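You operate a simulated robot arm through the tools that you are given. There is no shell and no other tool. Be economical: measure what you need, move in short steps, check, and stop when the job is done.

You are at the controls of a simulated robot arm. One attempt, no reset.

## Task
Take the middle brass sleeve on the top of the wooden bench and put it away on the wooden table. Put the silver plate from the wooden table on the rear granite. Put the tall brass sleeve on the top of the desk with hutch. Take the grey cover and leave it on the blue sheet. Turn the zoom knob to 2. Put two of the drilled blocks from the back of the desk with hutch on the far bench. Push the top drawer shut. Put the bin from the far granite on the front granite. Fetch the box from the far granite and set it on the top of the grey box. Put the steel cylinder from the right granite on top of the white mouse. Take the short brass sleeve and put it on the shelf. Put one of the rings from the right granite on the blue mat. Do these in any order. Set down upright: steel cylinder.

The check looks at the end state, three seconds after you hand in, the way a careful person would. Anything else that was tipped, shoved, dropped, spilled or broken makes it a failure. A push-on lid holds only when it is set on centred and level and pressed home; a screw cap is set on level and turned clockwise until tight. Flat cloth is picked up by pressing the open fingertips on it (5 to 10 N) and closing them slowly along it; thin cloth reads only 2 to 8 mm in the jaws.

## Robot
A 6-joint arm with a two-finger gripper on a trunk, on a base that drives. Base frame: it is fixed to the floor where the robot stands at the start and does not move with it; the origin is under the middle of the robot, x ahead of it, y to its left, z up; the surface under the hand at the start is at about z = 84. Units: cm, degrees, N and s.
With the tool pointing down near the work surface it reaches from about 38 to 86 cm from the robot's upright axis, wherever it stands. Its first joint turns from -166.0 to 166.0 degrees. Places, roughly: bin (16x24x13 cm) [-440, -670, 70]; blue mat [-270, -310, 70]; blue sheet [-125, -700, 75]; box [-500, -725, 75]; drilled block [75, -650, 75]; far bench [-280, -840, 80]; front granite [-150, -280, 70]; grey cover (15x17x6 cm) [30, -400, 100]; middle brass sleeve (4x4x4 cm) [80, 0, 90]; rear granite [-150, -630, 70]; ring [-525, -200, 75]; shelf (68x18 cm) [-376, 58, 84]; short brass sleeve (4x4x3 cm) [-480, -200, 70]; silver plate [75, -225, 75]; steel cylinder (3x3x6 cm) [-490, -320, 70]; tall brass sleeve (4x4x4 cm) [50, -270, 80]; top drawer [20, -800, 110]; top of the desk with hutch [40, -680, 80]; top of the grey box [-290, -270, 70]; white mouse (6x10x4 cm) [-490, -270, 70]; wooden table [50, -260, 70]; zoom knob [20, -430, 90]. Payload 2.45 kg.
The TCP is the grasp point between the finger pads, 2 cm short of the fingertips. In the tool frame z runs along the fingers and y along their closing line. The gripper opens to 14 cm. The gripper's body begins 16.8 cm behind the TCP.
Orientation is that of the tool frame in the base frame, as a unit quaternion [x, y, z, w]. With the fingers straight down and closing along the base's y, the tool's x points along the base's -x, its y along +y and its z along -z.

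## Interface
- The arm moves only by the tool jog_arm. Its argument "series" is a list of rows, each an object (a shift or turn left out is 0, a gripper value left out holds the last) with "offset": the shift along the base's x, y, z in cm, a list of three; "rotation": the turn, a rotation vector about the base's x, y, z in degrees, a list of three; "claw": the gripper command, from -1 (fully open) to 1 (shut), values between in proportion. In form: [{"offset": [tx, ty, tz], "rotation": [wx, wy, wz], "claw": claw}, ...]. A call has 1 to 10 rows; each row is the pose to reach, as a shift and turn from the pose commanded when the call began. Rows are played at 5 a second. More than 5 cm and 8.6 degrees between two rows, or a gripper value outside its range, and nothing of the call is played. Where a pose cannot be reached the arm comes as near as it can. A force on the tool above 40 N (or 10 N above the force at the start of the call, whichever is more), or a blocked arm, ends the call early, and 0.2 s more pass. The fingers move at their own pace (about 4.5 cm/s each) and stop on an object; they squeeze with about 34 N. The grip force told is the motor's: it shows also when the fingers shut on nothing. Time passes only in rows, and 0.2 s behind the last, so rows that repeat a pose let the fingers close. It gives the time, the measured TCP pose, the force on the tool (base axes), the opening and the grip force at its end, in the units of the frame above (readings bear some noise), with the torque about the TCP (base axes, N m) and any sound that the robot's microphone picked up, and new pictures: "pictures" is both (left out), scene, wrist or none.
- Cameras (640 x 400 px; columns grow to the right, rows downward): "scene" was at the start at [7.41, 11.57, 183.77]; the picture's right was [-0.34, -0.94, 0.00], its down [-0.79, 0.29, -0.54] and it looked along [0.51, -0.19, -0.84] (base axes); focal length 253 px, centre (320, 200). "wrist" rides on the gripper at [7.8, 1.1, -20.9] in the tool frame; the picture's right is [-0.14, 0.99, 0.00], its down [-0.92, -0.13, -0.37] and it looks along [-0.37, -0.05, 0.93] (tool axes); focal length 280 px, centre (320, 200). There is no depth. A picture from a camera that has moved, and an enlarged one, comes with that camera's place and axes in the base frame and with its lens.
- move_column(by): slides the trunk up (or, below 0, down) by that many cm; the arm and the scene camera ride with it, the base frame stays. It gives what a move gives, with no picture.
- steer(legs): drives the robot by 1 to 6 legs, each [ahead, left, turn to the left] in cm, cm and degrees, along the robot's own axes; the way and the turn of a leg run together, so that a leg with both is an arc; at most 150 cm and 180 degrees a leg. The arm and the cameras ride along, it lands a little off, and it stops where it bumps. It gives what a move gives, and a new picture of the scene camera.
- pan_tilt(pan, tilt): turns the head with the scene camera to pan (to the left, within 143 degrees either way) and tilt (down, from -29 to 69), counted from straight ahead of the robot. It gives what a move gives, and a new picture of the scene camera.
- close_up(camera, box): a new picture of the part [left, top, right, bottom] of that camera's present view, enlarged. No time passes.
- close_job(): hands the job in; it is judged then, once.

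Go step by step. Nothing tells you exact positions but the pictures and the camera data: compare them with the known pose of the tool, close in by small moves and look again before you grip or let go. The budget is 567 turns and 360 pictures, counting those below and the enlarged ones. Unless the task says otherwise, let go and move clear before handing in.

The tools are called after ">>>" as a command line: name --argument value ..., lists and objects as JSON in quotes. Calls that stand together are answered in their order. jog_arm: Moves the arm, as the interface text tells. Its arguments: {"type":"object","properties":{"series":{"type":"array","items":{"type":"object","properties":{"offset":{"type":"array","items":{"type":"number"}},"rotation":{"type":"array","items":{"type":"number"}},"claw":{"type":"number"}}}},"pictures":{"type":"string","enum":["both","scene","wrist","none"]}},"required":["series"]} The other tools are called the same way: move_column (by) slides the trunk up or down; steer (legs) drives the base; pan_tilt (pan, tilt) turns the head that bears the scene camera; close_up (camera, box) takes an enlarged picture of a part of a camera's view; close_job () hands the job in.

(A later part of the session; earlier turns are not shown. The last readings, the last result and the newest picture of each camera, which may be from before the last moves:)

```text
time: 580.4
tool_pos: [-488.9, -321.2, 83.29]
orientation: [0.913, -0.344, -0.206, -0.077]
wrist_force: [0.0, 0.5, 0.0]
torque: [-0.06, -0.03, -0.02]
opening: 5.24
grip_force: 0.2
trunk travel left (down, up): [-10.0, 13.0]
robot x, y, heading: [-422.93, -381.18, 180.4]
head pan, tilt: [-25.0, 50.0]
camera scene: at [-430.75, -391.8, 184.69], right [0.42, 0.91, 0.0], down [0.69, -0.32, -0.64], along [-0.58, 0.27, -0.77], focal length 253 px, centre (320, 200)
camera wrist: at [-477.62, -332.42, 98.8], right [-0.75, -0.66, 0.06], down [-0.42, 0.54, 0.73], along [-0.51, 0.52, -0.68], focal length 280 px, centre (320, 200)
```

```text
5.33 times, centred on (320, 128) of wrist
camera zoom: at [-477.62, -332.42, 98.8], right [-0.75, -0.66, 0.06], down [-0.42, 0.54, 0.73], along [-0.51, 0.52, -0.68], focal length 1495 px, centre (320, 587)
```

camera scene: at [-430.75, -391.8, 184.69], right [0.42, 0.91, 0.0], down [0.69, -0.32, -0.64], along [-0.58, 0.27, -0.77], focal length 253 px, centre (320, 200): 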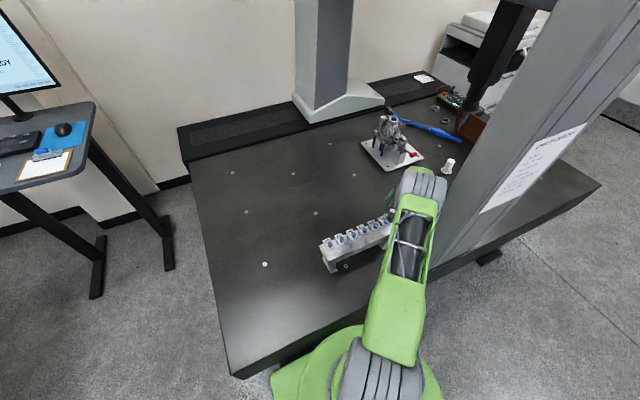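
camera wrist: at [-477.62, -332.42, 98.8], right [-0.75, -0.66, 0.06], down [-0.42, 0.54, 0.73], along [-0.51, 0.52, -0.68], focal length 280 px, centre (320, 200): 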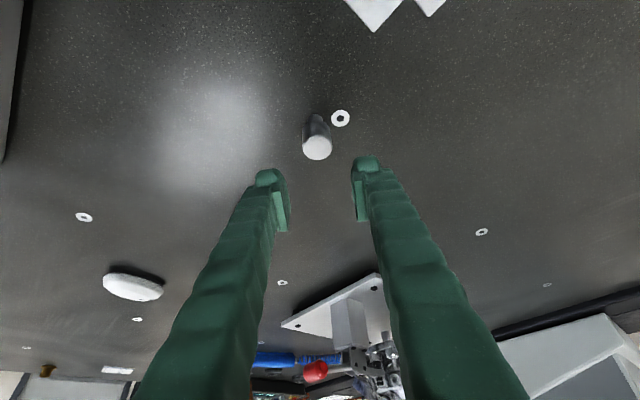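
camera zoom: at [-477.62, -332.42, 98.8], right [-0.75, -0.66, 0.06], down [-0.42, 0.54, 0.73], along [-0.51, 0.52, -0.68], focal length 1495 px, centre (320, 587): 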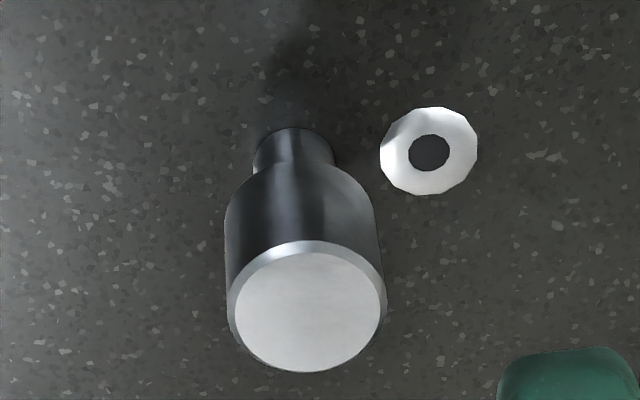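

It's a gauge pin standing on its narrow end, head up. I lower to its head height and close.

>>> jog_arm --series '[{"offset": [-0.3, 0.4, -3]}, {"offset": [-0.3, 0.4, -6]}, {"offset": [-0.3, 0.4, -8]}, {"offset": [-0.3, 0.4, -8.9]}, {"offset": [-0.3, 0.4, -8.9]}]' --pictures "wrist"

```text
time: 581.6
tool_pos: [-489.17, -320.89, 74.4]
orientation: [0.913, -0.343, -0.207, -0.077]
wrist_force: [-0.4, -0.1, 0.6]
torque: [-0.03, 0.01, 0.0]
opening: 5.25
grip_force: 0.0
trunk travel left (down, up): [-10.0, 13.0]
robot x, y, heading: [-422.37, -381.01, 180.0]
head pan, tilt: [-25.0, 50.0]
camera wrist: at [-477.98, -332.15, 89.89], right [-0.75, -0.66, 0.06], down [-0.42, 0.54, 0.73], along [-0.52, 0.52, -0.68], focal length 280 px, centre (320, 200)
```

wrist: 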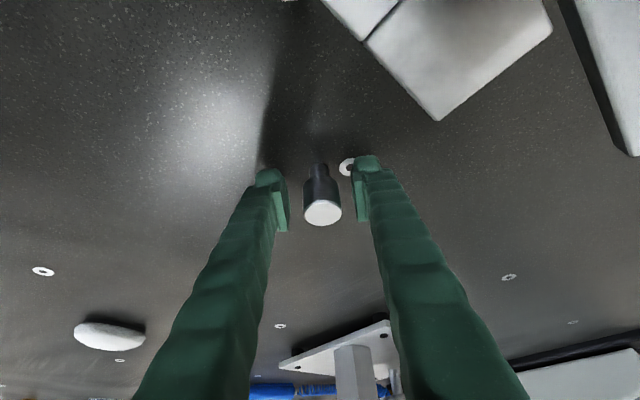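

>>> jog_arm --series '[{"claw": 1}, {"claw": 1}, {"claw": 1}, {"claw": 1}]' --pictures "none"

>>> jog_arm --series '[{"offset": [0, 0, 2]}, {"offset": [0, 0, 5]}, {"offset": [0, 0, 9]}, {"offset": [0, 0, 13]}, {"offset": [0, -1, 17]}, {"offset": [1, -3, 21]}]' --pictures "wrist"

```text
time: 582.6
tool_pos: [-489.3, -320.97, 74.33]
orientation: [0.913, -0.344, -0.206, -0.077]
wrist_force: [0.3, 0.2, -0.1]
torque: [0.01, 0.04, 0.03]
opening: 2.85
grip_force: 33.9
trunk travel left (down, up): [-10.0, 13.0]
robot x, y, heading: [-422.25, -380.71, 180.1]
head pan, tilt: [-25.0, 50.0]
```

```text
time: 584.0
tool_pos: [-488.11, -323.92, 95.48]
orientation: [0.912, -0.345, -0.207, -0.077]
wrist_force: [0.3, -0.7, -2.2]
torque: [0.05, 0.04, 0.0]
opening: 2.84
grip_force: 34.1
trunk travel left (down, up): [-10.0, 13.0]
robot x, y, heading: [-422.32, -380.93, 179.8]
head pan, tilt: [-25.0, 50.0]
camera wrist: at [-476.92, -335.17, 110.95], right [-0.75, -0.66, 0.06], down [-0.42, 0.54, 0.73], along [-0.51, 0.52, -0.68], focal length 280 px, centre (320, 200)
```

wrist: 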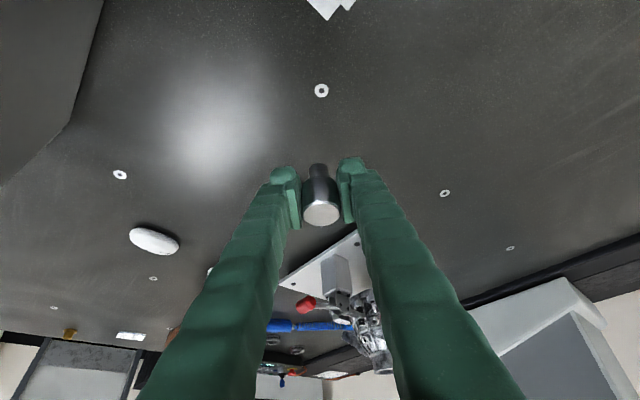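

Held. I retrace the swing back to straight ahead of the robot, with the tilt turning along.

>>> jog_arm --series '[{"offset": [0.5, -4, 2], "rotation": [0, 0, 4]}, {"offset": [1, -8, 4], "rotation": [0, 0, 8]}, {"offset": [2, -12, 6], "rotation": [0, 0, 12]}, {"offset": [3, -16, 8], "rotation": [0, 0, 16]}, {"offset": [4, -20.5, 9], "rotation": [0, 0, 20]}, {"offset": [5, -25, 10], "rotation": [0, 0, 24]}, {"offset": [6, -29.5, 10], "rotation": [0, 0, 28]}, {"offset": [7, -34, 10], "rotation": [0, 0, 32]}, {"offset": [8, -38.5, 10], "rotation": [0, 0, 36]}, {"offset": [9, -43, 10], "rotation": [0, 0, 40]}]' --pictures "none"

>>> jog_arm --series '[{"offset": [1, -4.5, 0], "rotation": [0, 0, 2]}, {"offset": [3, -8.5, 0], "rotation": [0, 0, 2]}, {"offset": [6, -12, 0], "rotation": [0, 0, 2]}]' --pictures "scene"

```text
time: 586.2
tool_pos: [-479.29, -367.06, 105.41]
orientation: [0.975, -0.011, -0.221, -0.002]
wrist_force: [-0.7, -0.9, -2.3]
torque: [0.05, 0.0, -0.01]
opening: 2.87
grip_force: 33.7
trunk travel left (down, up): [-10.0, 13.0]
robot x, y, heading: [-422.16, -381.36, 180.0]
head pan, tilt: [-25.0, 50.0]
```

```text
time: 587.0
tool_pos: [-473.25, -378.94, 105.4]
orientation: [0.976, 0.012, -0.218, 0.002]
wrist_force: [0.0, 0.5, -2.1]
torque: [-0.04, -0.02, 0.02]
opening: 2.85
grip_force: 34.5
trunk travel left (down, up): [-10.0, 13.0]
robot x, y, heading: [-422.57, -380.82, 179.9]
head pan, tilt: [-25.0, 50.0]
camera scene: at [-430.63, -391.93, 184.7], right [0.42, 0.91, 0.0], down [0.69, -0.32, -0.64], along [-0.58, 0.27, -0.77], focal length 253 px, centre (320, 200)
```

scene: 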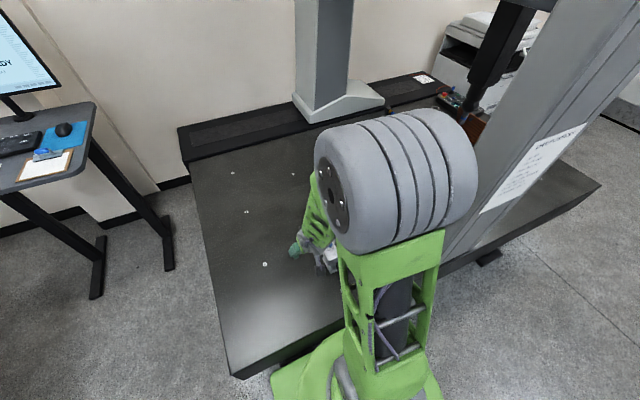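

Now I back into the corridor, go north past the column, and approach the mouse.

>>> steer --legs '[[-31, 0, 0], [0, -112, 0]]'

>>> pan_tilt --pan 0 --tilt 50

```text
time: 598.7
tool_pos: [-442.69, -268.59, 105.44]
orientation: [0.976, 0.007, -0.219, 0.002]
wrist_force: [-0.2, 0.6, -1.8]
torque: [0.01, -0.04, 0.01]
opening: 2.86
grip_force: 34.0
trunk travel left (down, up): [-10.0, 13.0]
robot x, y, heading: [-391.81, -270.46, -179.7]
head pan, tilt: [-25.0, 50.0]
camera scene: at [-399.83, -281.45, 184.69], right [0.42, 0.91, 0.0], down [0.7, -0.32, -0.64], along [-0.58, 0.27, -0.77], focal length 253 px, centre (320, 200)
```

scene: 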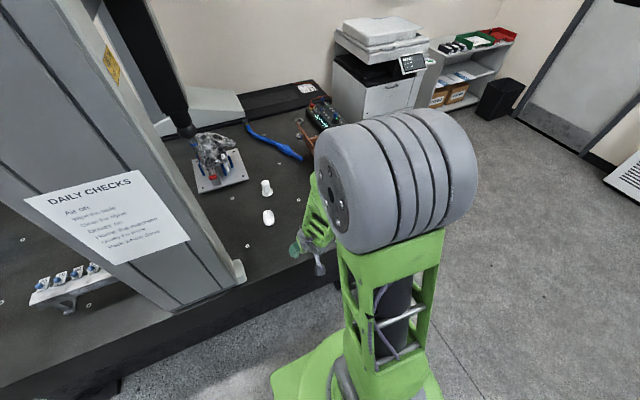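

```text
time: 599.6
tool_pos: [-442.64, -268.56, 105.47]
orientation: [0.976, 0.008, -0.219, 0.003]
wrist_force: [0.2, -0.3, -2.9]
torque: [-0.02, -0.02, 0.0]
opening: 2.86
grip_force: 33.8
trunk travel left (down, up): [-10.0, 13.0]
robot x, y, heading: [-391.79, -270.52, -179.9]
head pan, tilt: [0.0, 50.0]
camera scene: at [-400.53, -284.71, 184.69], right [0.0, 1.0, 0.0], down [0.77, 0.0, -0.64], along [-0.64, 0.0, -0.77], focal length 253 px, centre (320, 200)
```

scene: 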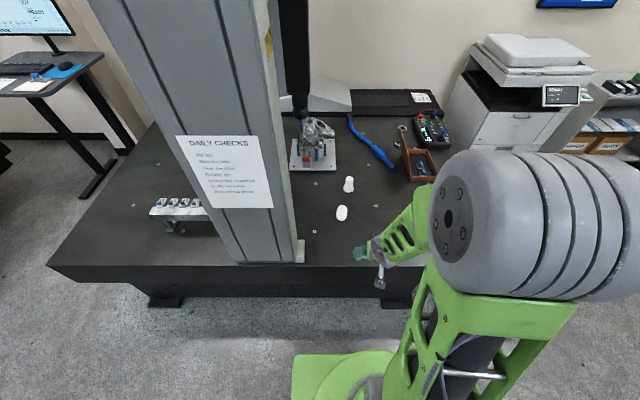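

I move 20 cm closer and bring the pin near above the mouse.

>>> steer --legs '[[20, 0, 0]]'

>>> jog_arm --series '[{"offset": [-4, -1, -3]}, {"offset": [-8, -2, -6]}, {"offset": [-12, -3, -9]}, {"offset": [-15, -4, -12]}]' --pictures "wrist"

```text
time: 601.2
tool_pos: [-462.75, -268.8, 105.43]
orientation: [0.976, 0.008, -0.218, 0.003]
wrist_force: [-0.3, -0.5, -1.9]
torque: [0.01, -0.05, -0.01]
opening: 2.84
grip_force: 34.1
trunk travel left (down, up): [-10.0, 13.0]
robot x, y, heading: [-411.87, -270.92, -179.7]
head pan, tilt: [0.0, 50.0]
camera scene: at [-420.75, -284.8, 184.68], right [0.0, 1.0, 0.0], down [0.77, 0.0, -0.64], along [-0.64, 0.0, -0.77], focal length 253 px, centre (320, 200)
```

scene: 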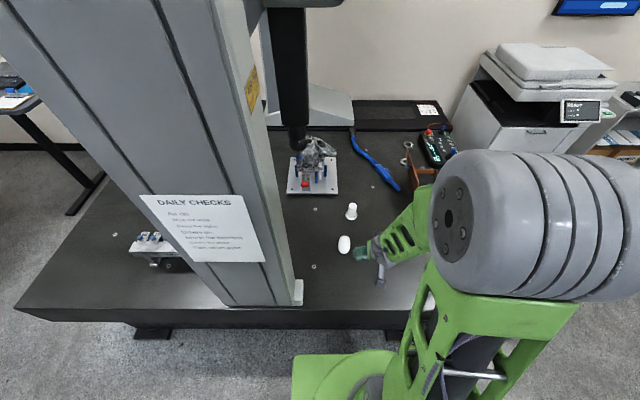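

```text
refused: row 1 steps farther than a row can; nothing moved
```

>>> jog_arm --series '[{"offset": [-3.5, -0.8, -2.5]}, {"offset": [-7, -1.6, -5]}, {"offset": [-10.5, -2.4, -7.5]}, {"offset": [-14, -3.5, -10]}, {"offset": [-17, -4, -13]}]' --pictures "wrist"

```text
time: 602.4
tool_pos: [-478.54, -269.21, 92.61]
orientation: [0.976, 0.008, -0.218, 0.008]
wrist_force: [0.6, -0.1, -1.8]
torque: [-0.02, 0.01, 0.05]
opening: 2.87
grip_force: 34.0
out of reach, approached as far as the arm can: row 2, 3, 4, 5
trunk travel left (down, up): [-10.0, 13.0]
robot x, y, heading: [-411.85, -270.84, -179.6]
head pan, tilt: [0.0, 50.0]
camera wrist: at [-462.58, -269.54, 108.25], right [-0.1, -0.99, 0.07], down [-0.68, 0.12, 0.72], along [-0.73, 0.03, -0.69], focal length 280 px, centre (320, 200)
```

wrist: 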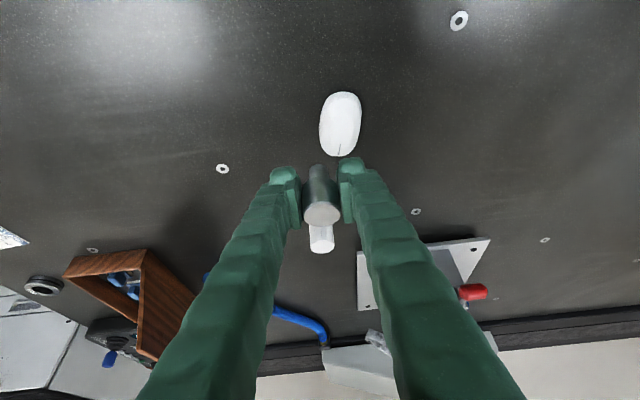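

The wrist limit is close here, so I make the remaining lateral shift with the base: 5.7 ahead, 3.2 left.

>>> steer --legs '[[5.6, 3.2, 0]]'

>>> jog_arm --series '[{"offset": [0, 0, -3]}, {"offset": [0, 0, -6]}]' --pictures "wrist"

```text
time: 603.4
tool_pos: [-484.05, -272.34, 92.62]
orientation: [0.976, 0.009, -0.218, 0.007]
wrist_force: [-0.6, 0.6, -2.4]
torque: [0.0, -0.03, -0.01]
opening: 2.85
grip_force: 34.0
trunk travel left (down, up): [-10.0, 13.0]
robot x, y, heading: [-417.29, -274.03, -179.8]
head pan, tilt: [0.0, 50.0]
camera scene: at [-426.32, -288.12, 184.67], right [0.0, 1.0, 0.0], down [0.77, 0.0, -0.64], along [-0.64, 0.0, -0.77], focal length 253 px, centre (320, 200)
```

scene: 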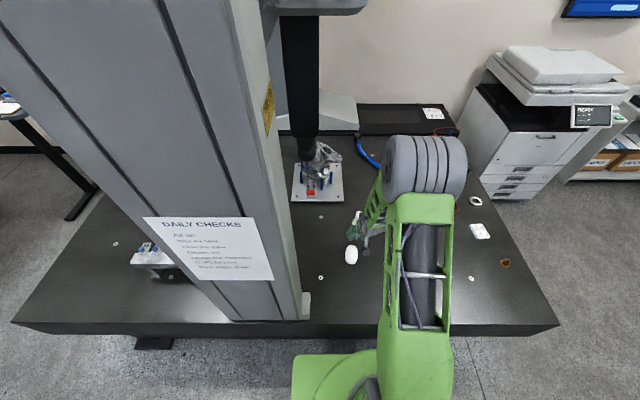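

```text
time: 604.0
tool_pos: [-484.1, -272.14, 88.78]
orientation: [0.976, 0.01, -0.216, 0.013]
wrist_force: [-0.5, -0.3, -2.1]
torque: [0.01, 0.01, -0.05]
opening: 2.85
grip_force: 34.1
out of reach, approached as far as the arm can: row 2
trunk travel left (down, up): [-10.0, 13.0]
robot x, y, heading: [-417.18, -274.04, -179.9]
head pan, tilt: [0.0, 50.0]
camera wrist: at [-468.24, -272.31, 104.5], right [-0.1, -0.99, 0.08], down [-0.68, 0.13, 0.72], along [-0.72, 0.02, -0.69], focal length 280 px, centre (320, 200)
```

wrist: 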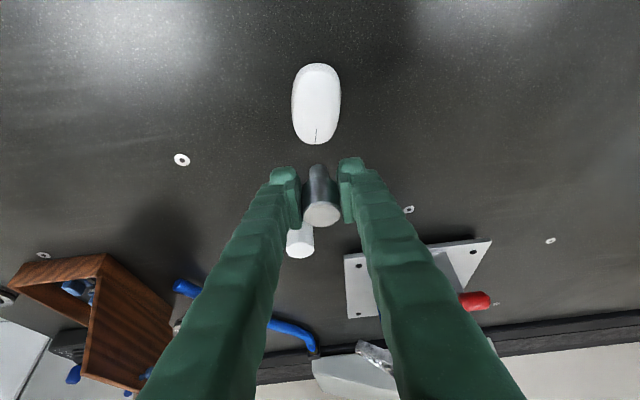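

The limit eases at longer reach, so I back the robot 15 cm and extend the arm instead.

>>> jog_arm --series '[{"offset": [0, 0, 3]}, {"offset": [0, 0, 6]}]' --pictures "none"

>>> steer --legs '[[-16, 0, 0]]'

>>> jog_arm --series '[{"offset": [-4, 0, 0]}, {"offset": [-8, 0, 0]}, {"offset": [-12, 0, 0]}, {"offset": [-16, 0, 0]}]' --pictures "none"

```text
time: 604.6
tool_pos: [-483.98, -272.1, 94.92]
orientation: [0.976, 0.009, -0.217, 0.008]
wrist_force: [-0.5, 0.0, -1.7]
torque: [0.02, 0.05, -0.02]
opening: 2.88
grip_force: 34.7
trunk travel left (down, up): [-10.0, 13.0]
robot x, y, heading: [-417.33, -273.9, -179.5]
head pan, tilt: [0.0, 50.0]
```

```text
time: 606.0
tool_pos: [-468.06, -272.1, 94.79]
orientation: [0.976, 0.009, -0.218, 0.008]
wrist_force: [-0.2, -0.1, -1.9]
torque: [0.02, 0.04, 0.01]
opening: 2.83
grip_force: 33.8
trunk travel left (down, up): [-10.0, 13.0]
robot x, y, heading: [-401.51, -273.93, -179.7]
head pan, tilt: [0.0, 50.0]
camera scene: at [-410.02, -287.98, 184.7], right [0.0, 1.0, 0.0], down [0.77, 0.0, -0.64], along [-0.64, 0.0, -0.77], focal length 253 px, centre (320, 200)
```

scene: 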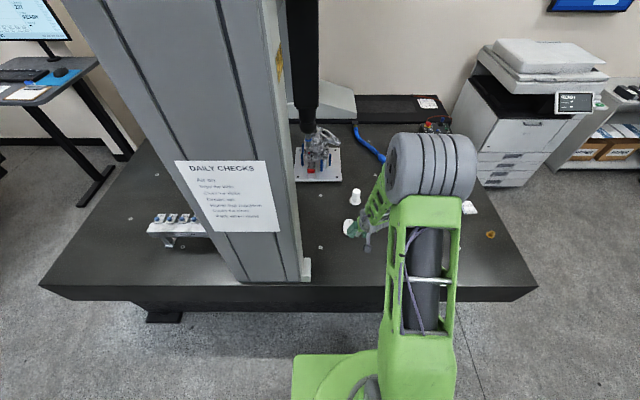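

```text
time: 607.0
tool_pos: [-484.59, -274.26, 95.17]
orientation: [0.967, -0.103, -0.221, 0.068]
wrist_force: [2.8, 2.7, -2.7]
torque: [-0.32, 0.17, 0.2]
opening: 2.82
grip_force: 34.2
out of reach, approached as far as the arm can: row 2
trunk travel left (down, up): [-10.0, 13.0]
robot x, y, heading: [-400.84, -273.96, -179.9]
head pan, tilt: [0.0, 50.0]
```

The wrist is changing branch there. I let it settle and re-read.

>>> jog_arm --series '[{"offset": [0, 0, 0]}, {"offset": [0, 0, 0]}]' --pictures "wrist"

```text
time: 607.6
tool_pos: [-484.04, -272.13, 94.79]
orientation: [0.976, 0.009, -0.217, 0.008]
wrist_force: [1.4, 0.2, -3.0]
torque: [-0.01, 0.0, -0.01]
opening: 2.84
grip_force: 33.3
trunk travel left (down, up): [-10.0, 13.0]
robot x, y, heading: [-401.22, -273.85, -179.8]
head pan, tilt: [0.0, 50.0]
camera wrist: at [-468.14, -272.41, 110.42], right [-0.1, -0.99, 0.07], down [-0.68, 0.12, 0.72], along [-0.73, 0.03, -0.69], focal length 280 px, centre (320, 200)
```

wrist: 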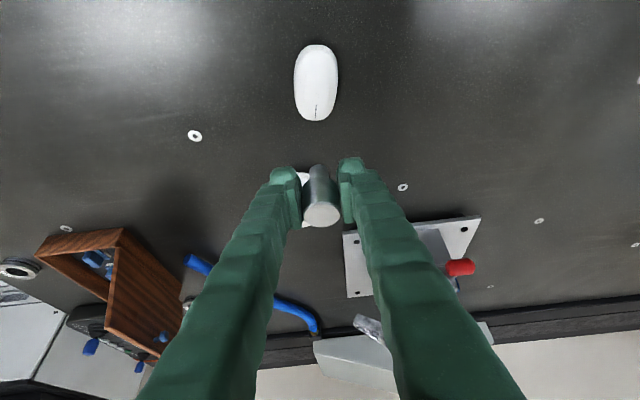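

Pose is right now. I enlarge the mouse to judge its crest.

>>> close_up --camera "wrist" --box '[256, 30, 376, 130]'

```text
4.00 times, centred on (316, 80) of wrist
camera zoom: at [-468.14, -272.41, 110.42], right [-0.1, -0.99, 0.07], down [-0.68, 0.12, 0.72], along [-0.73, 0.03, -0.69], focal length 1122 px, centre (336, 680)
```

zoom: 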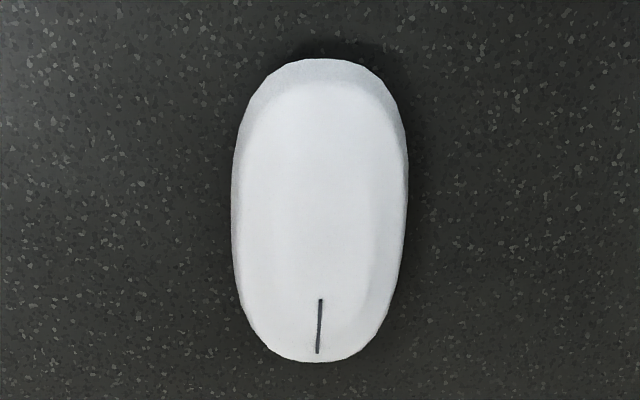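

The top is broad and flat. I straighten the tiny lean, centre and lower toward it.

>>> jog_arm --series '[{"offset": [0.1, -0.3, -3], "rotation": [0.7, 0, 0]}, {"offset": [0.2, -0.5, -7], "rotation": [0.7, 0, 0]}, {"offset": [0.2, -0.5, -11], "rotation": [0.7, 0, 0]}, {"offset": [0.2, -0.5, -13], "rotation": [0.7, 0, 0]}]' --pictures "wrist"

```text
time: 608.6
tool_pos: [-483.87, -272.5, 81.75]
orientation: [0.976, 0.01, -0.217, 0.001]
wrist_force: [0.3, 0.1, -2.2]
torque: [0.02, -0.06, -0.01]
opening: 2.86
grip_force: 34.2
trunk travel left (down, up): [-10.0, 13.0]
robot x, y, heading: [-401.38, -274.11, -179.9]
head pan, tilt: [0.0, 50.0]
camera wrist: at [-467.93, -273.08, 97.35], right [-0.1, -0.99, 0.06], down [-0.68, 0.11, 0.72], along [-0.73, 0.04, -0.69], focal length 280 px, centre (320, 200)
```

wrist: 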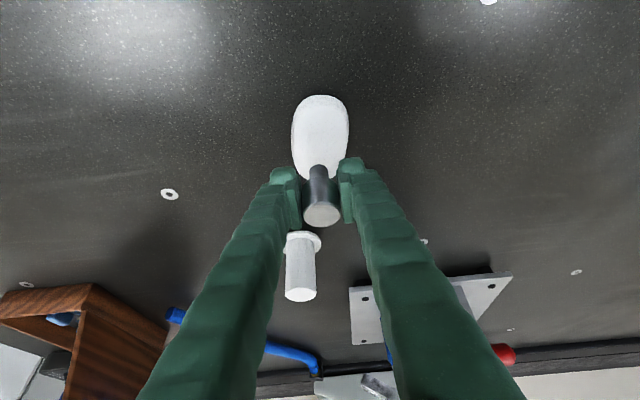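

Lower slowly to contact.

>>> jog_arm --series '[{"offset": [0, 0, -1.5]}, {"offset": [0, 0, -2.3]}, {"offset": [0, 0, -2.8]}, {"offset": [0, 0, -3.2]}, {"offset": [0, 0, -3.6]}]' --pictures "wrist"

```text
time: 609.8
tool_pos: [-483.84, -272.53, 78.18]
orientation: [0.976, 0.01, -0.217, 0.001]
wrist_force: [-0.4, -0.1, -2.0]
torque: [-0.08, -0.02, 0.02]
opening: 2.82
grip_force: 33.8
trunk travel left (down, up): [-10.0, 13.0]
robot x, y, heading: [-401.3, -273.87, -179.8]
head pan, tilt: [0.0, 50.0]
camera wrist: at [-467.93, -273.13, 93.78], right [-0.1, -0.99, 0.06], down [-0.68, 0.11, 0.72], along [-0.73, 0.04, -0.69], focal length 280 px, centre (320, 200)
```

wrist: 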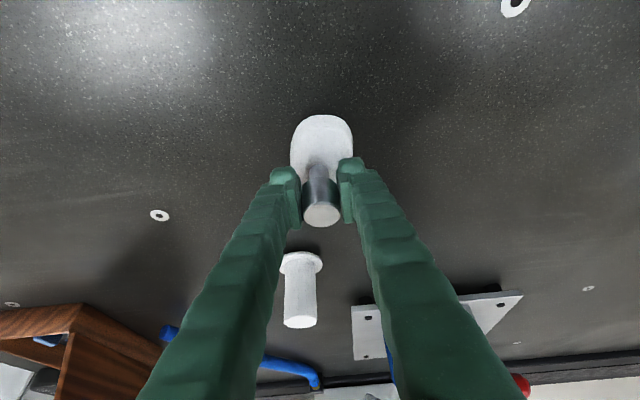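

Not yet touching; I continue in finer steps.

>>> jog_arm --series '[{"offset": [0, 0, -0.25]}, {"offset": [0, 0, -0.5]}, {"offset": [0, 0, -0.75]}]' --pictures "none"

```text
time: 610.6
tool_pos: [-483.86, -272.42, 77.56]
orientation: [0.976, 0.01, -0.218, 0.002]
wrist_force: [1.0, -1.1, 2.4]
torque: [-0.01, 0.0, 0.02]
opening: 2.85
grip_force: 33.8
trunk travel left (down, up): [-10.0, 13.0]
robot x, y, heading: [-401.24, -273.82, -179.7]
head pan, tilt: [0.0, 50.0]
```

Contact with the mouse top. I open slowly and inspect before withdrawing.

>>> jog_arm --series '[{"offset": [0, 0, -0.1]}, {"offset": [0, 0, -0.1], "claw": 0.5}, {"offset": [0, 0, -0.1], "claw": 0.4}, {"offset": [0, 0, -0.1], "claw": 0.3}, {"offset": [0, 0, -0.1], "claw": 0.25}, {"offset": [0, 0, -0.1]}]' --pictures "wrist"

```text
time: 612.0
tool_pos: [-483.77, -272.54, 77.38]
orientation: [0.976, 0.01, -0.217, 0.002]
wrist_force: [0.7, -0.7, -0.1]
torque: [-0.01, 0.02, 0.01]
opening: 5.26
grip_force: 0.1
trunk travel left (down, up): [-10.0, 13.0]
robot x, y, heading: [-401.34, -273.73, -179.9]
head pan, tilt: [0.0, 50.0]
camera wrist: at [-467.93, -273.09, 92.99], right [-0.1, -0.99, 0.06], down [-0.68, 0.11, 0.72], along [-0.73, 0.04, -0.69], focal length 280 px, centre (320, 200)
```

wrist: 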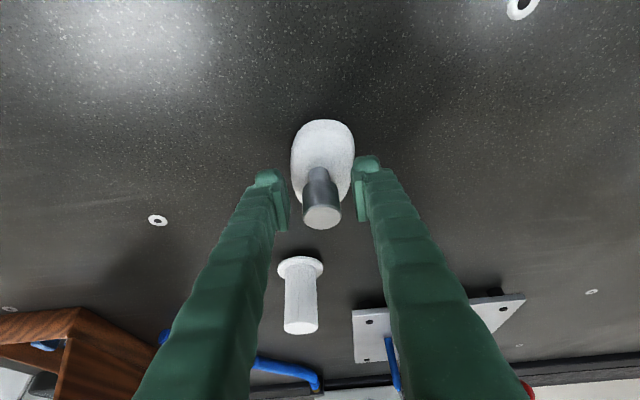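

The pin stands on the mouse. I withdraw along the finger axis.

>>> jog_arm --series '[{"offset": [0.8, 0, 1.8]}, {"offset": [2, 0, 4.5]}, {"offset": [4, 0, 9]}, {"offset": [6, 0, 13]}, {"offset": [8, 0, 17]}, {"offset": [10, 0, 20]}]' --pictures "both"

```text
time: 613.4
tool_pos: [-473.65, -272.61, 97.42]
orientation: [0.976, 0.009, -0.217, 0.002]
wrist_force: [0.2, 0.0, 0.1]
torque: [0.03, -0.01, -0.02]
opening: 5.26
grip_force: 0.1
trunk travel left (down, up): [-10.0, 13.0]
robot x, y, heading: [-401.27, -274.11, -179.7]
head pan, tilt: [0.0, 50.0]
camera scene: at [-410.05, -287.98, 184.7], right [0.0, 1.0, 0.0], down [0.77, 0.0, -0.64], along [-0.64, 0.0, -0.77], focal length 253 px, centre (320, 200)
camera wrist: at [-457.75, -273.15, 113.06], right [-0.1, -0.99, 0.06], down [-0.68, 0.11, 0.72], along [-0.73, 0.04, -0.69], focal length 280 px, centre (320, 200)
```

scene: 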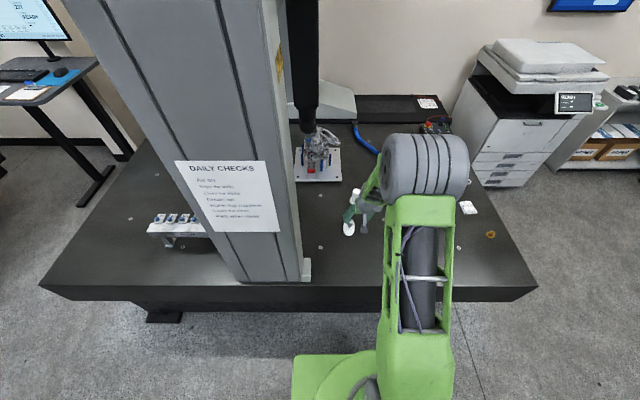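
wrist: 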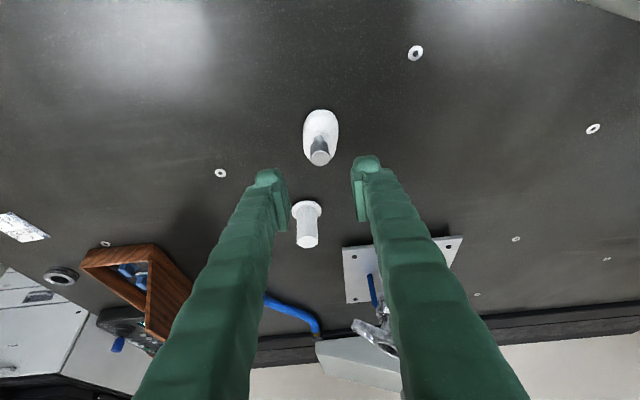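

Now untilt the hand at long reach.

>>> jog_arm --series '[{"offset": [-3, 1, 1], "rotation": [0, -5, 0]}, {"offset": [-6, 2, 2], "rotation": [0, -10, 0]}, {"offset": [-7, 3, 3], "rotation": [0, -15, 0]}, {"offset": [-7, 3, 3], "rotation": [0, -20, 0]}, {"offset": [-7, 3, 3], "rotation": [0, -25, 0]}]' --pictures "none"

```text
time: 614.6
tool_pos: [-480.94, -269.48, 100.22]
orientation: [1.0, 0.009, 0.0, 0.004]
wrist_force: [1.0, -1.2, 0.1]
torque: [-0.03, -0.03, 0.0]
opening: 5.24
grip_force: 0.1
trunk travel left (down, up): [-10.0, 13.0]
robot x, y, heading: [-401.12, -273.64, -179.8]
head pan, tilt: [0.0, 50.0]
```

Vertical again. I move north so the hand comes over the short sleeve.

>>> steer --legs '[[0, -68, 0]]'

>>> jog_arm --series '[{"offset": [0, 0, -2], "claw": 0.1}, {"offset": [0, 0, -4]}]' --pictures "wrist"

```text
time: 621.0
tool_pos: [-481.05, -201.4, 100.41]
orientation: [1.0, 0.009, -0.001, 0.004]
wrist_force: [0.1, 0.1, -0.2]
torque: [-0.03, 0.04, 0.01]
opening: 5.23
grip_force: 0.1
trunk travel left (down, up): [-10.0, 13.0]
robot x, y, heading: [-401.9, -205.83, -179.8]
head pan, tilt: [0.0, 50.0]
camera scene: at [-410.37, -219.74, 184.69], right [0.0, 1.0, 0.0], down [0.77, 0.0, -0.64], along [-0.64, 0.0, -0.77], focal length 253 px, centre (320, 200)
```

scene: 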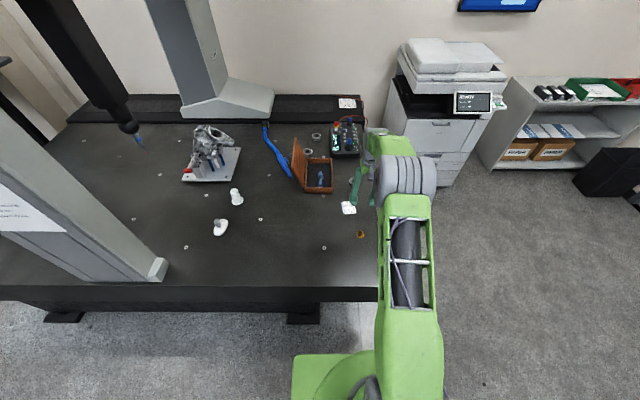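

```text
time: 621.6
tool_pos: [-481.06, -201.22, 96.36]
orientation: [1.0, 0.01, -0.001, 0.003]
wrist_force: [-0.2, 0.1, 1.1]
torque: [-0.01, -0.03, 0.03]
opening: 6.29
grip_force: 0.1
trunk travel left (down, up): [-10.0, 13.0]
robot x, y, heading: [-401.36, -206.03, -179.7]
head pan, tilt: [0.0, 50.0]
camera wrist: at [-473.29, -201.91, 117.31], right [-0.12, -0.99, 0.01], down [-0.92, 0.11, 0.37], along [-0.37, 0.04, -0.93], focal length 280 px, centre (320, 200)
```

wrist: 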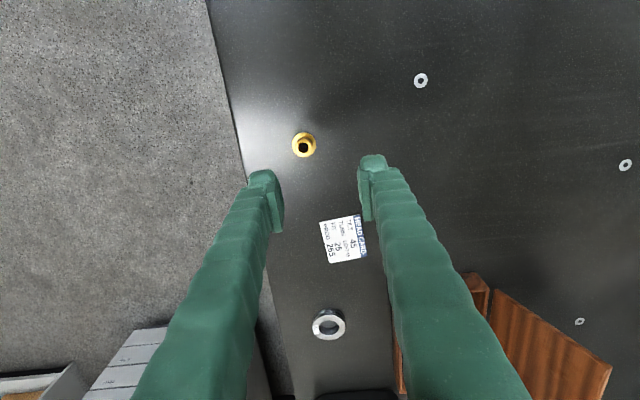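

Sleeve at [-481.5, -198.5]; a loose ring at about [-520, -198]. I go down for the sleeve.

>>> jog_arm --series '[{"offset": [-0.4, 2.7, -3]}, {"offset": [-0.4, 2.7, -8]}, {"offset": [-0.4, 2.7, -13]}, {"offset": [-0.4, 2.7, -17]}]' --pictures "wrist"

```text
time: 622.6
tool_pos: [-481.56, -198.74, 79.42]
orientation: [1.0, 0.009, -0.002, 0.003]
wrist_force: [0.6, -0.2, 0.4]
torque: [0.01, -0.02, -0.02]
opening: 6.3
grip_force: 0.0
trunk travel left (down, up): [-10.0, 13.0]
robot x, y, heading: [-401.35, -205.37, -179.7]
head pan, tilt: [0.0, 50.0]
camera wrist: at [-473.78, -199.31, 100.24], right [-0.12, -0.99, 0.01], down [-0.92, 0.11, 0.37], along [-0.37, 0.04, -0.93], focal length 280 px, centre (320, 200)
```

wrist: 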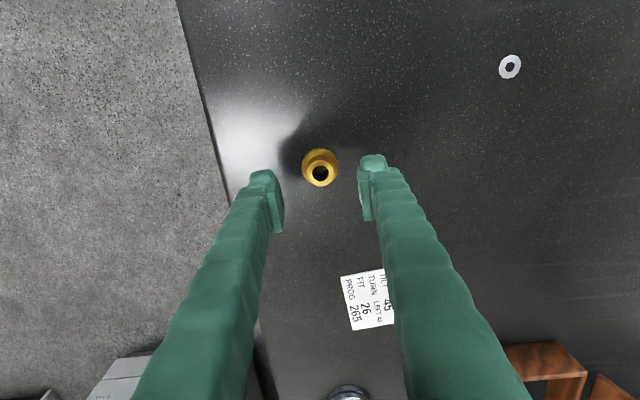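

>>> jog_arm --series '[{"offset": [0, 0, -3]}, {"offset": [0, 0, -5]}, {"offset": [0, 0, -6.1]}, {"offset": [0, 0, -6.1]}, {"offset": [0, 0, -6.1], "claw": 1}, {"offset": [0, 0, -6.1], "claw": 1}, {"offset": [0, 0, -6.1], "claw": 1}, {"offset": [0, 0, -6.1], "claw": 1}, {"offset": [0, 0, -6.1], "claw": 1}]' --pictures "none"

>>> jog_arm --series '[{"offset": [0, 0, 4]}, {"offset": [0, 0, 9]}, {"offset": [0, 0, 14]}, {"offset": [0, 0, 19]}, {"offset": [3, 0, 23]}, {"offset": [6, 0, 27]}, {"offset": [9, 0, 31]}, {"offset": [13, 0, 34]}, {"offset": [17, 0, 37]}, {"offset": [21.5, 0, 38]}]' --pictures "wrist"

```text
time: 624.6
tool_pos: [-481.59, -198.86, 73.48]
orientation: [1.0, 0.011, -0.003, 0.003]
wrist_force: [-2.6, -5.7, 13.0]
torque: [0.1, 0.0, 0.01]
opening: 2.5
grip_force: 35.1
trunk travel left (down, up): [-10.0, 13.0]
robot x, y, heading: [-401.81, -205.21, -179.9]
head pan, tilt: [0.0, 50.0]
```

```text
time: 626.8
tool_pos: [-459.78, -198.6, 111.47]
orientation: [1.0, 0.01, -0.002, 0.004]
wrist_force: [0.6, 0.3, -0.8]
torque: [0.02, 0.03, 0.02]
opening: 2.52
grip_force: 34.2
trunk travel left (down, up): [-10.0, 13.0]
robot x, y, heading: [-401.73, -205.62, -180.0]
head pan, tilt: [0.0, 50.0]
camera wrist: at [-451.92, -199.26, 132.29], right [-0.12, -0.99, 0.01], down [-0.92, 0.11, 0.37], along [-0.37, 0.04, -0.93], focal length 280 px, centre (320, 200)
```

wrist: 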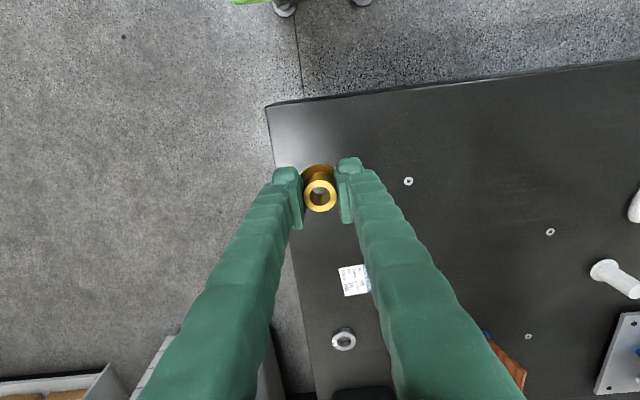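

Held. I turn north and drive to the shelf under the pegboard.

>>> steer --legs '[[0, 0, -90], [90, -12, 0], [80, -10, 0]]'

>>> pan_tilt --pan 0 --tilt 35

```text
time: 639.3
tool_pos: [-376.26, 22.65, 111.33]
orientation: [0.718, -0.696, -0.003, 0.002]
wrist_force: [-0.6, -0.1, -1.7]
torque: [-0.02, 0.01, -0.01]
opening: 2.52
grip_force: 34.0
trunk travel left (down, up): [-10.0, 13.0]
robot x, y, heading: [-382.8, -35.79, 90.5]
head pan, tilt: [0.0, 50.0]
camera scene: at [-396.93, -27.33, 184.69], right [1.0, 0.01, 0.0], down [0.01, -0.77, -0.64], along [-0.01, 0.64, -0.77], focal length 253 px, centre (320, 200)
```

scene: 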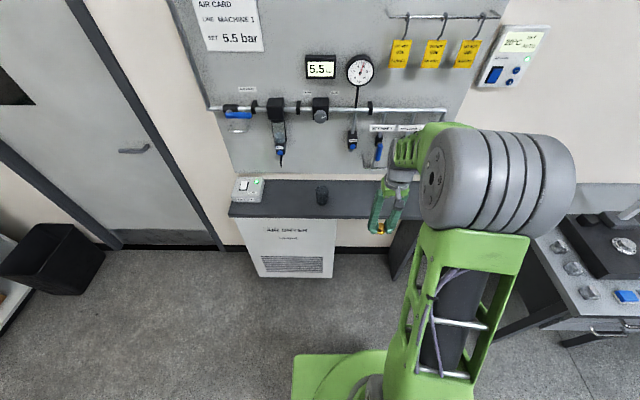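

```text
time: 640.0
tool_pos: [-376.35, 22.53, 111.25]
orientation: [0.718, -0.696, -0.003, 0.002]
wrist_force: [-0.8, 0.0, -1.1]
torque: [-0.01, 0.02, 0.0]
opening: 2.52
grip_force: 33.6
trunk travel left (down, up): [-10.0, 13.0]
robot x, y, heading: [-382.47, -35.98, 90.7]
head pan, tilt: [0.0, 35.0]
camera scene: at [-396.95, -26.27, 186.86], right [1.0, 0.01, 0.0], down [0.01, -0.57, -0.82], along [-0.01, 0.82, -0.57], focal length 253 px, centre (320, 200)
```

scene: 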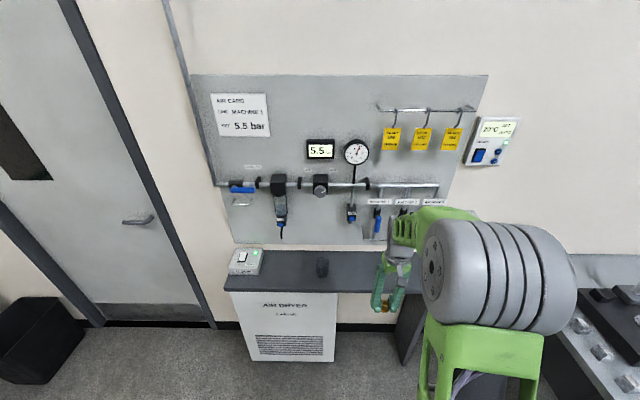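

The shelf has room at x≈-372 between the dark pot and the right side. I drive 25 closer and extend over it.

>>> steer --legs '[[25, 0, -0.5]]'

>>> jog_arm --series '[{"offset": [0, 3, -3]}, {"offset": [0, 5, -6]}, {"offset": [0, 7, -9]}]' --pictures "both"

```text
time: 641.9
tool_pos: [-375.99, 47.64, 111.29]
orientation: [0.716, -0.698, -0.003, 0.002]
wrist_force: [0.9, -0.2, -0.9]
torque: [-0.04, -0.01, -0.01]
opening: 2.52
grip_force: 34.3
trunk travel left (down, up): [-10.0, 13.0]
robot x, y, heading: [-382.85, -10.77, 90.1]
head pan, tilt: [0.0, 35.0]
camera scene: at [-397.12, -0.96, 186.85], right [1.0, 0.01, 0.0], down [0.0, -0.57, -0.82], along [0.0, 0.82, -0.57], focal length 253 px, centre (320, 200)
```

scene: 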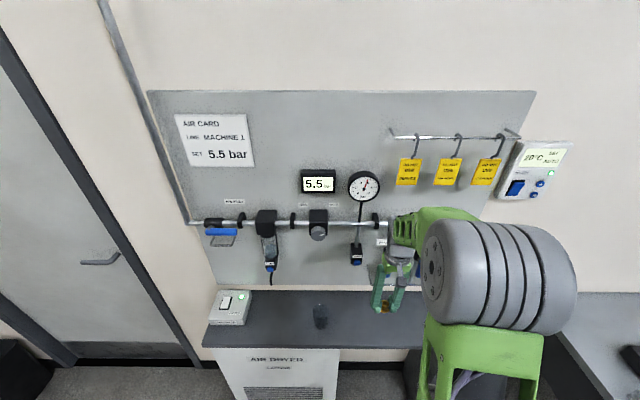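

```text
time: 642.7
tool_pos: [-376.12, 54.63, 102.46]
orientation: [0.715, -0.7, -0.003, 0.001]
wrist_force: [0.6, 0.7, -1.1]
torque: [0.0, 0.01, 0.01]
opening: 2.53
grip_force: 34.4
trunk travel left (down, up): [-10.0, 13.0]
robot x, y, heading: [-382.87, -10.76, 90.3]
head pan, tilt: [0.0, 35.0]
camera scene: at [-397.12, -0.98, 186.85], right [1.0, 0.01, 0.0], down [0.0, -0.57, -0.82], along [0.0, 0.82, -0.57], focal length 253 px, centre (320, 200)
camera wrist: at [-376.87, 46.93, 123.31], right [-0.99, 0.12, 0.01], down [0.11, 0.92, 0.37], along [0.04, 0.37, -0.93], focal length 280 px, centre (320, 200)
```

scene: 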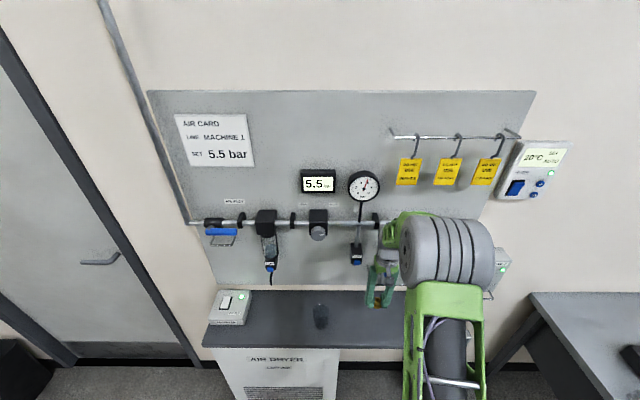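
wrist: 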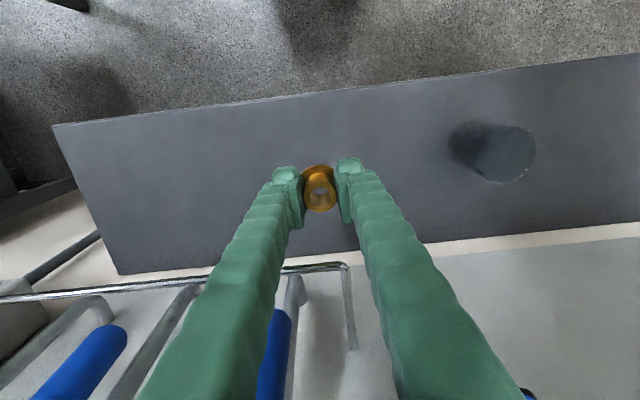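

Shelf below is free, but tool holders hang near the wall; I keep to y≈53.5 and lower.

>>> jog_arm --series '[{"offset": [0, -1.2, -4]}, {"offset": [0, -1.2, -8]}, {"offset": [0, -1.2, -11]}]' --pictures "wrist"

```text
time: 643.5
tool_pos: [-375.9, 53.47, 91.37]
orientation: [0.716, -0.698, -0.003, 0.003]
wrist_force: [0.0, 0.2, -2.2]
torque: [0.02, -0.02, 0.03]
opening: 2.52
grip_force: 34.3
trunk travel left (down, up): [-10.0, 13.0]
robot x, y, heading: [-382.77, -10.74, 90.5]
head pan, tilt: [0.0, 35.0]
camera wrist: at [-376.81, 45.68, 112.2], right [-0.99, 0.12, 0.01], down [0.11, 0.92, 0.37], along [0.04, 0.37, -0.93], focal length 280 px, centre (320, 200)
```

wrist: 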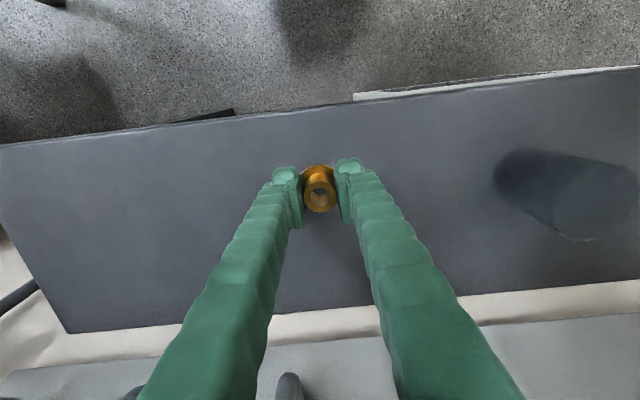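

>>> jog_arm --series '[{"offset": [0, 0, -2]}, {"offset": [0, 0, -3]}, {"offset": [0, 0, -3.6]}, {"offset": [0, 0, -4.2]}, {"offset": [0, 0, -4.8]}, {"offset": [0, 0, -5.4]}, {"offset": [0, 0, -6]}]' --pictures "none"

```text
time: 644.9
tool_pos: [-376.06, 53.58, 86.43]
orientation: [0.715, -0.7, -0.006, 0.0]
wrist_force: [-1.2, -6.2, 24.8]
torque: [-0.33, -0.18, -0.03]
opening: 2.53
grip_force: 34.2
trunk travel left (down, up): [-10.0, 13.0]
robot x, y, heading: [-383.26, -10.73, 90.3]
head pan, tilt: [0.0, 35.0]
stopped in row 7: the force on the tool passed its limit at 48 N (the readings are from after the stop); the commanded pose is now the measured one
```

>>> jog_arm --series '[{"offset": [0, 0, 0.3]}, {"offset": [0, 0, 0.3], "claw": 0.4}, {"offset": [0, 0, 0.3], "claw": 0.4}, {"offset": [0, 0, 0.3], "claw": 0.4}, {"offset": [0, 0, 4]}, {"offset": [0, 0, 9]}, {"offset": [0, -2, 13]}, {"offset": [0, -5, 17]}, {"offset": [0, -8, 21]}, {"offset": [0, -11, 25]}]' --pictures "wrist"

```text
time: 647.1
tool_pos: [-376.11, 42.38, 111.08]
orientation: [0.715, -0.699, -0.005, 0.0]
wrist_force: [-0.1, -0.8, 0.0]
torque: [0.01, 0.01, -0.01]
opening: 4.18
grip_force: 0.1
trunk travel left (down, up): [-10.0, 13.0]
robot x, y, heading: [-383.22, -10.86, 90.3]
head pan, tilt: [0.0, 35.0]
camera wrist: at [-376.97, 34.64, 132.02], right [-0.99, 0.12, 0.01], down [0.11, 0.92, 0.37], along [0.04, 0.37, -0.93], focal length 280 px, centre (320, 200)
```

wrist: 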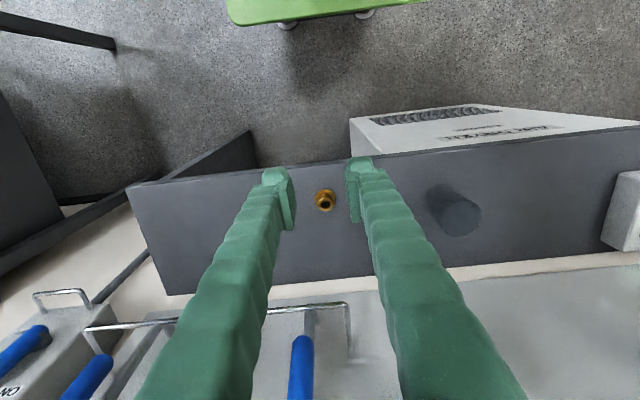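

Short sleeve is on the shelf. Next the loose ring; I approach the right granite from its north side.

>>> steer --legs '[[-60, 0, 0], [0, 0, -90], [0, 0, -90], [0, -137, 0], [65, 0, 0]]'

>>> pan_tilt --pan 0 --tilt 50

```text
time: 673.0
tool_pos: [-521.04, -192.71, 111.1]
orientation: [0.689, 0.724, 0.001, 0.004]
wrist_force: [-0.2, -0.2, 1.1]
torque: [0.01, -0.01, -0.03]
opening: 4.21
grip_force: 0.0
trunk travel left (down, up): [-10.0, 13.0]
robot x, y, heading: [-516.04, -138.78, -87.8]
head pan, tilt: [0.0, 35.0]
camera scene: at [-501.56, -148.52, 186.86], right [-1.0, -0.03, 0.0], down [-0.02, 0.57, -0.82], along [0.03, -0.82, -0.57], focal length 253 px, centre (320, 200)
```

scene: 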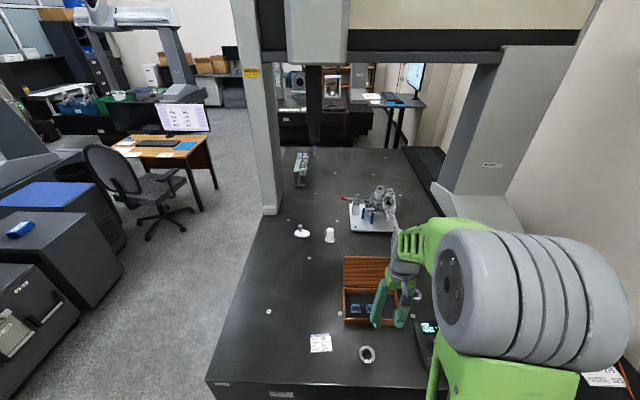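

```text
time: 673.8
tool_pos: [-521.0, -192.57, 111.16]
orientation: [0.69, 0.724, 0.0, 0.005]
wrist_force: [0.0, 0.2, 0.3]
torque: [-0.01, 0.01, 0.03]
opening: 4.19
grip_force: 0.0
trunk travel left (down, up): [-10.0, 13.0]
robot x, y, heading: [-515.94, -139.2, -88.2]
head pan, tilt: [0.0, 50.0]
camera scene: at [-501.59, -147.36, 184.7], right [-1.0, -0.03, 0.0], down [-0.03, 0.77, -0.64], along [0.02, -0.64, -0.77], focal length 253 px, centre (320, 200)
```

scene: 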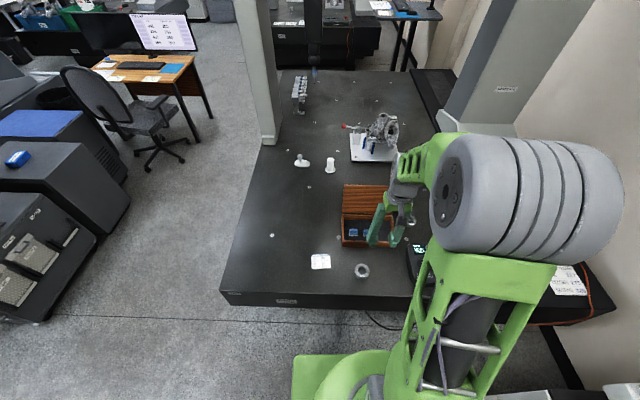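

Ring at [-520, -199]. I move above it and look.

>>> jog_arm --series '[{"offset": [0.5, -3, -3], "claw": -0.35}, {"offset": [1, -6, -6]}, {"offset": [1, -6.4, -11]}, {"offset": [1, -6.4, -15]}]' --pictures "wrist"

```text
refused: row 3 steps farther than a row can; nothing moved
```

>>> jog_arm --series '[{"offset": [0.5, -3, -3], "claw": -0.35}, {"offset": [1, -6, -6]}, {"offset": [1, -6.4, -10.5]}, {"offset": [1, -6.4, -15]}]' --pictures "wrist"

```text
time: 674.8
tool_pos: [-520.06, -199.14, 95.99]
orientation: [0.689, 0.725, 0.001, 0.005]
wrist_force: [-0.2, -0.2, -0.1]
torque: [0.03, 0.01, 0.0]
opening: 9.46
grip_force: 0.1
trunk travel left (down, up): [-10.0, 13.0]
robot x, y, heading: [-515.71, -138.93, -88.1]
head pan, tilt: [0.0, 50.0]
camera wrist: at [-519.55, -190.91, 116.94], right [1.0, -0.09, 0.01], down [-0.09, -0.92, 0.37], along [-0.03, -0.37, -0.93], focal length 280 px, centre (320, 200)
```

wrist: 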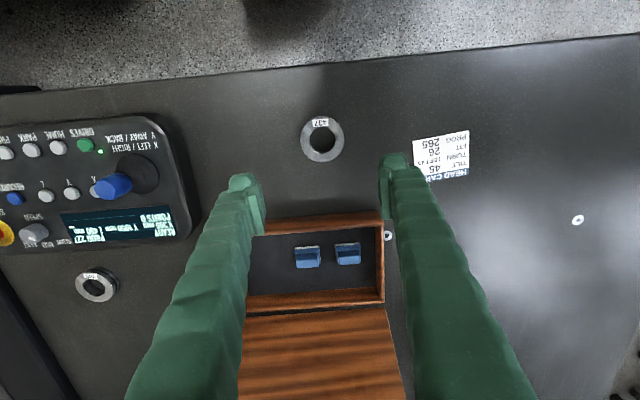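

Ring centred at [-519.7, -198.4], about 7 cm wide. Lower and grip.

>>> jog_arm --series '[{"offset": [0.3, 0.7, -4.5]}, {"offset": [0.3, 0.7, -9]}, {"offset": [0.3, 0.7, -14]}, {"offset": [0.3, 0.7, -18.5]}, {"offset": [0.3, 0.7, -21.5]}, {"offset": [0.3, 0.7, -23]}]' --pictures "wrist"

```text
time: 676.2
tool_pos: [-519.84, -198.36, 73.1]
orientation: [0.69, 0.724, 0.001, 0.004]
wrist_force: [0.0, 0.2, 0.2]
torque: [-0.01, -0.01, -0.01]
opening: 9.46
grip_force: 0.2
trunk travel left (down, up): [-10.0, 13.0]
robot x, y, heading: [-515.57, -139.23, -88.0]
head pan, tilt: [0.0, 50.0]
camera wrist: at [-519.27, -190.21, 93.91], right [1.0, -0.09, 0.01], down [-0.08, -0.92, 0.37], along [-0.03, -0.37, -0.93], focal length 280 px, centre (320, 200)
```

wrist: 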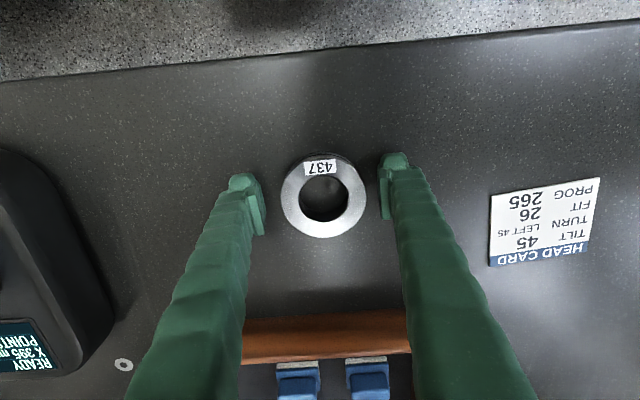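

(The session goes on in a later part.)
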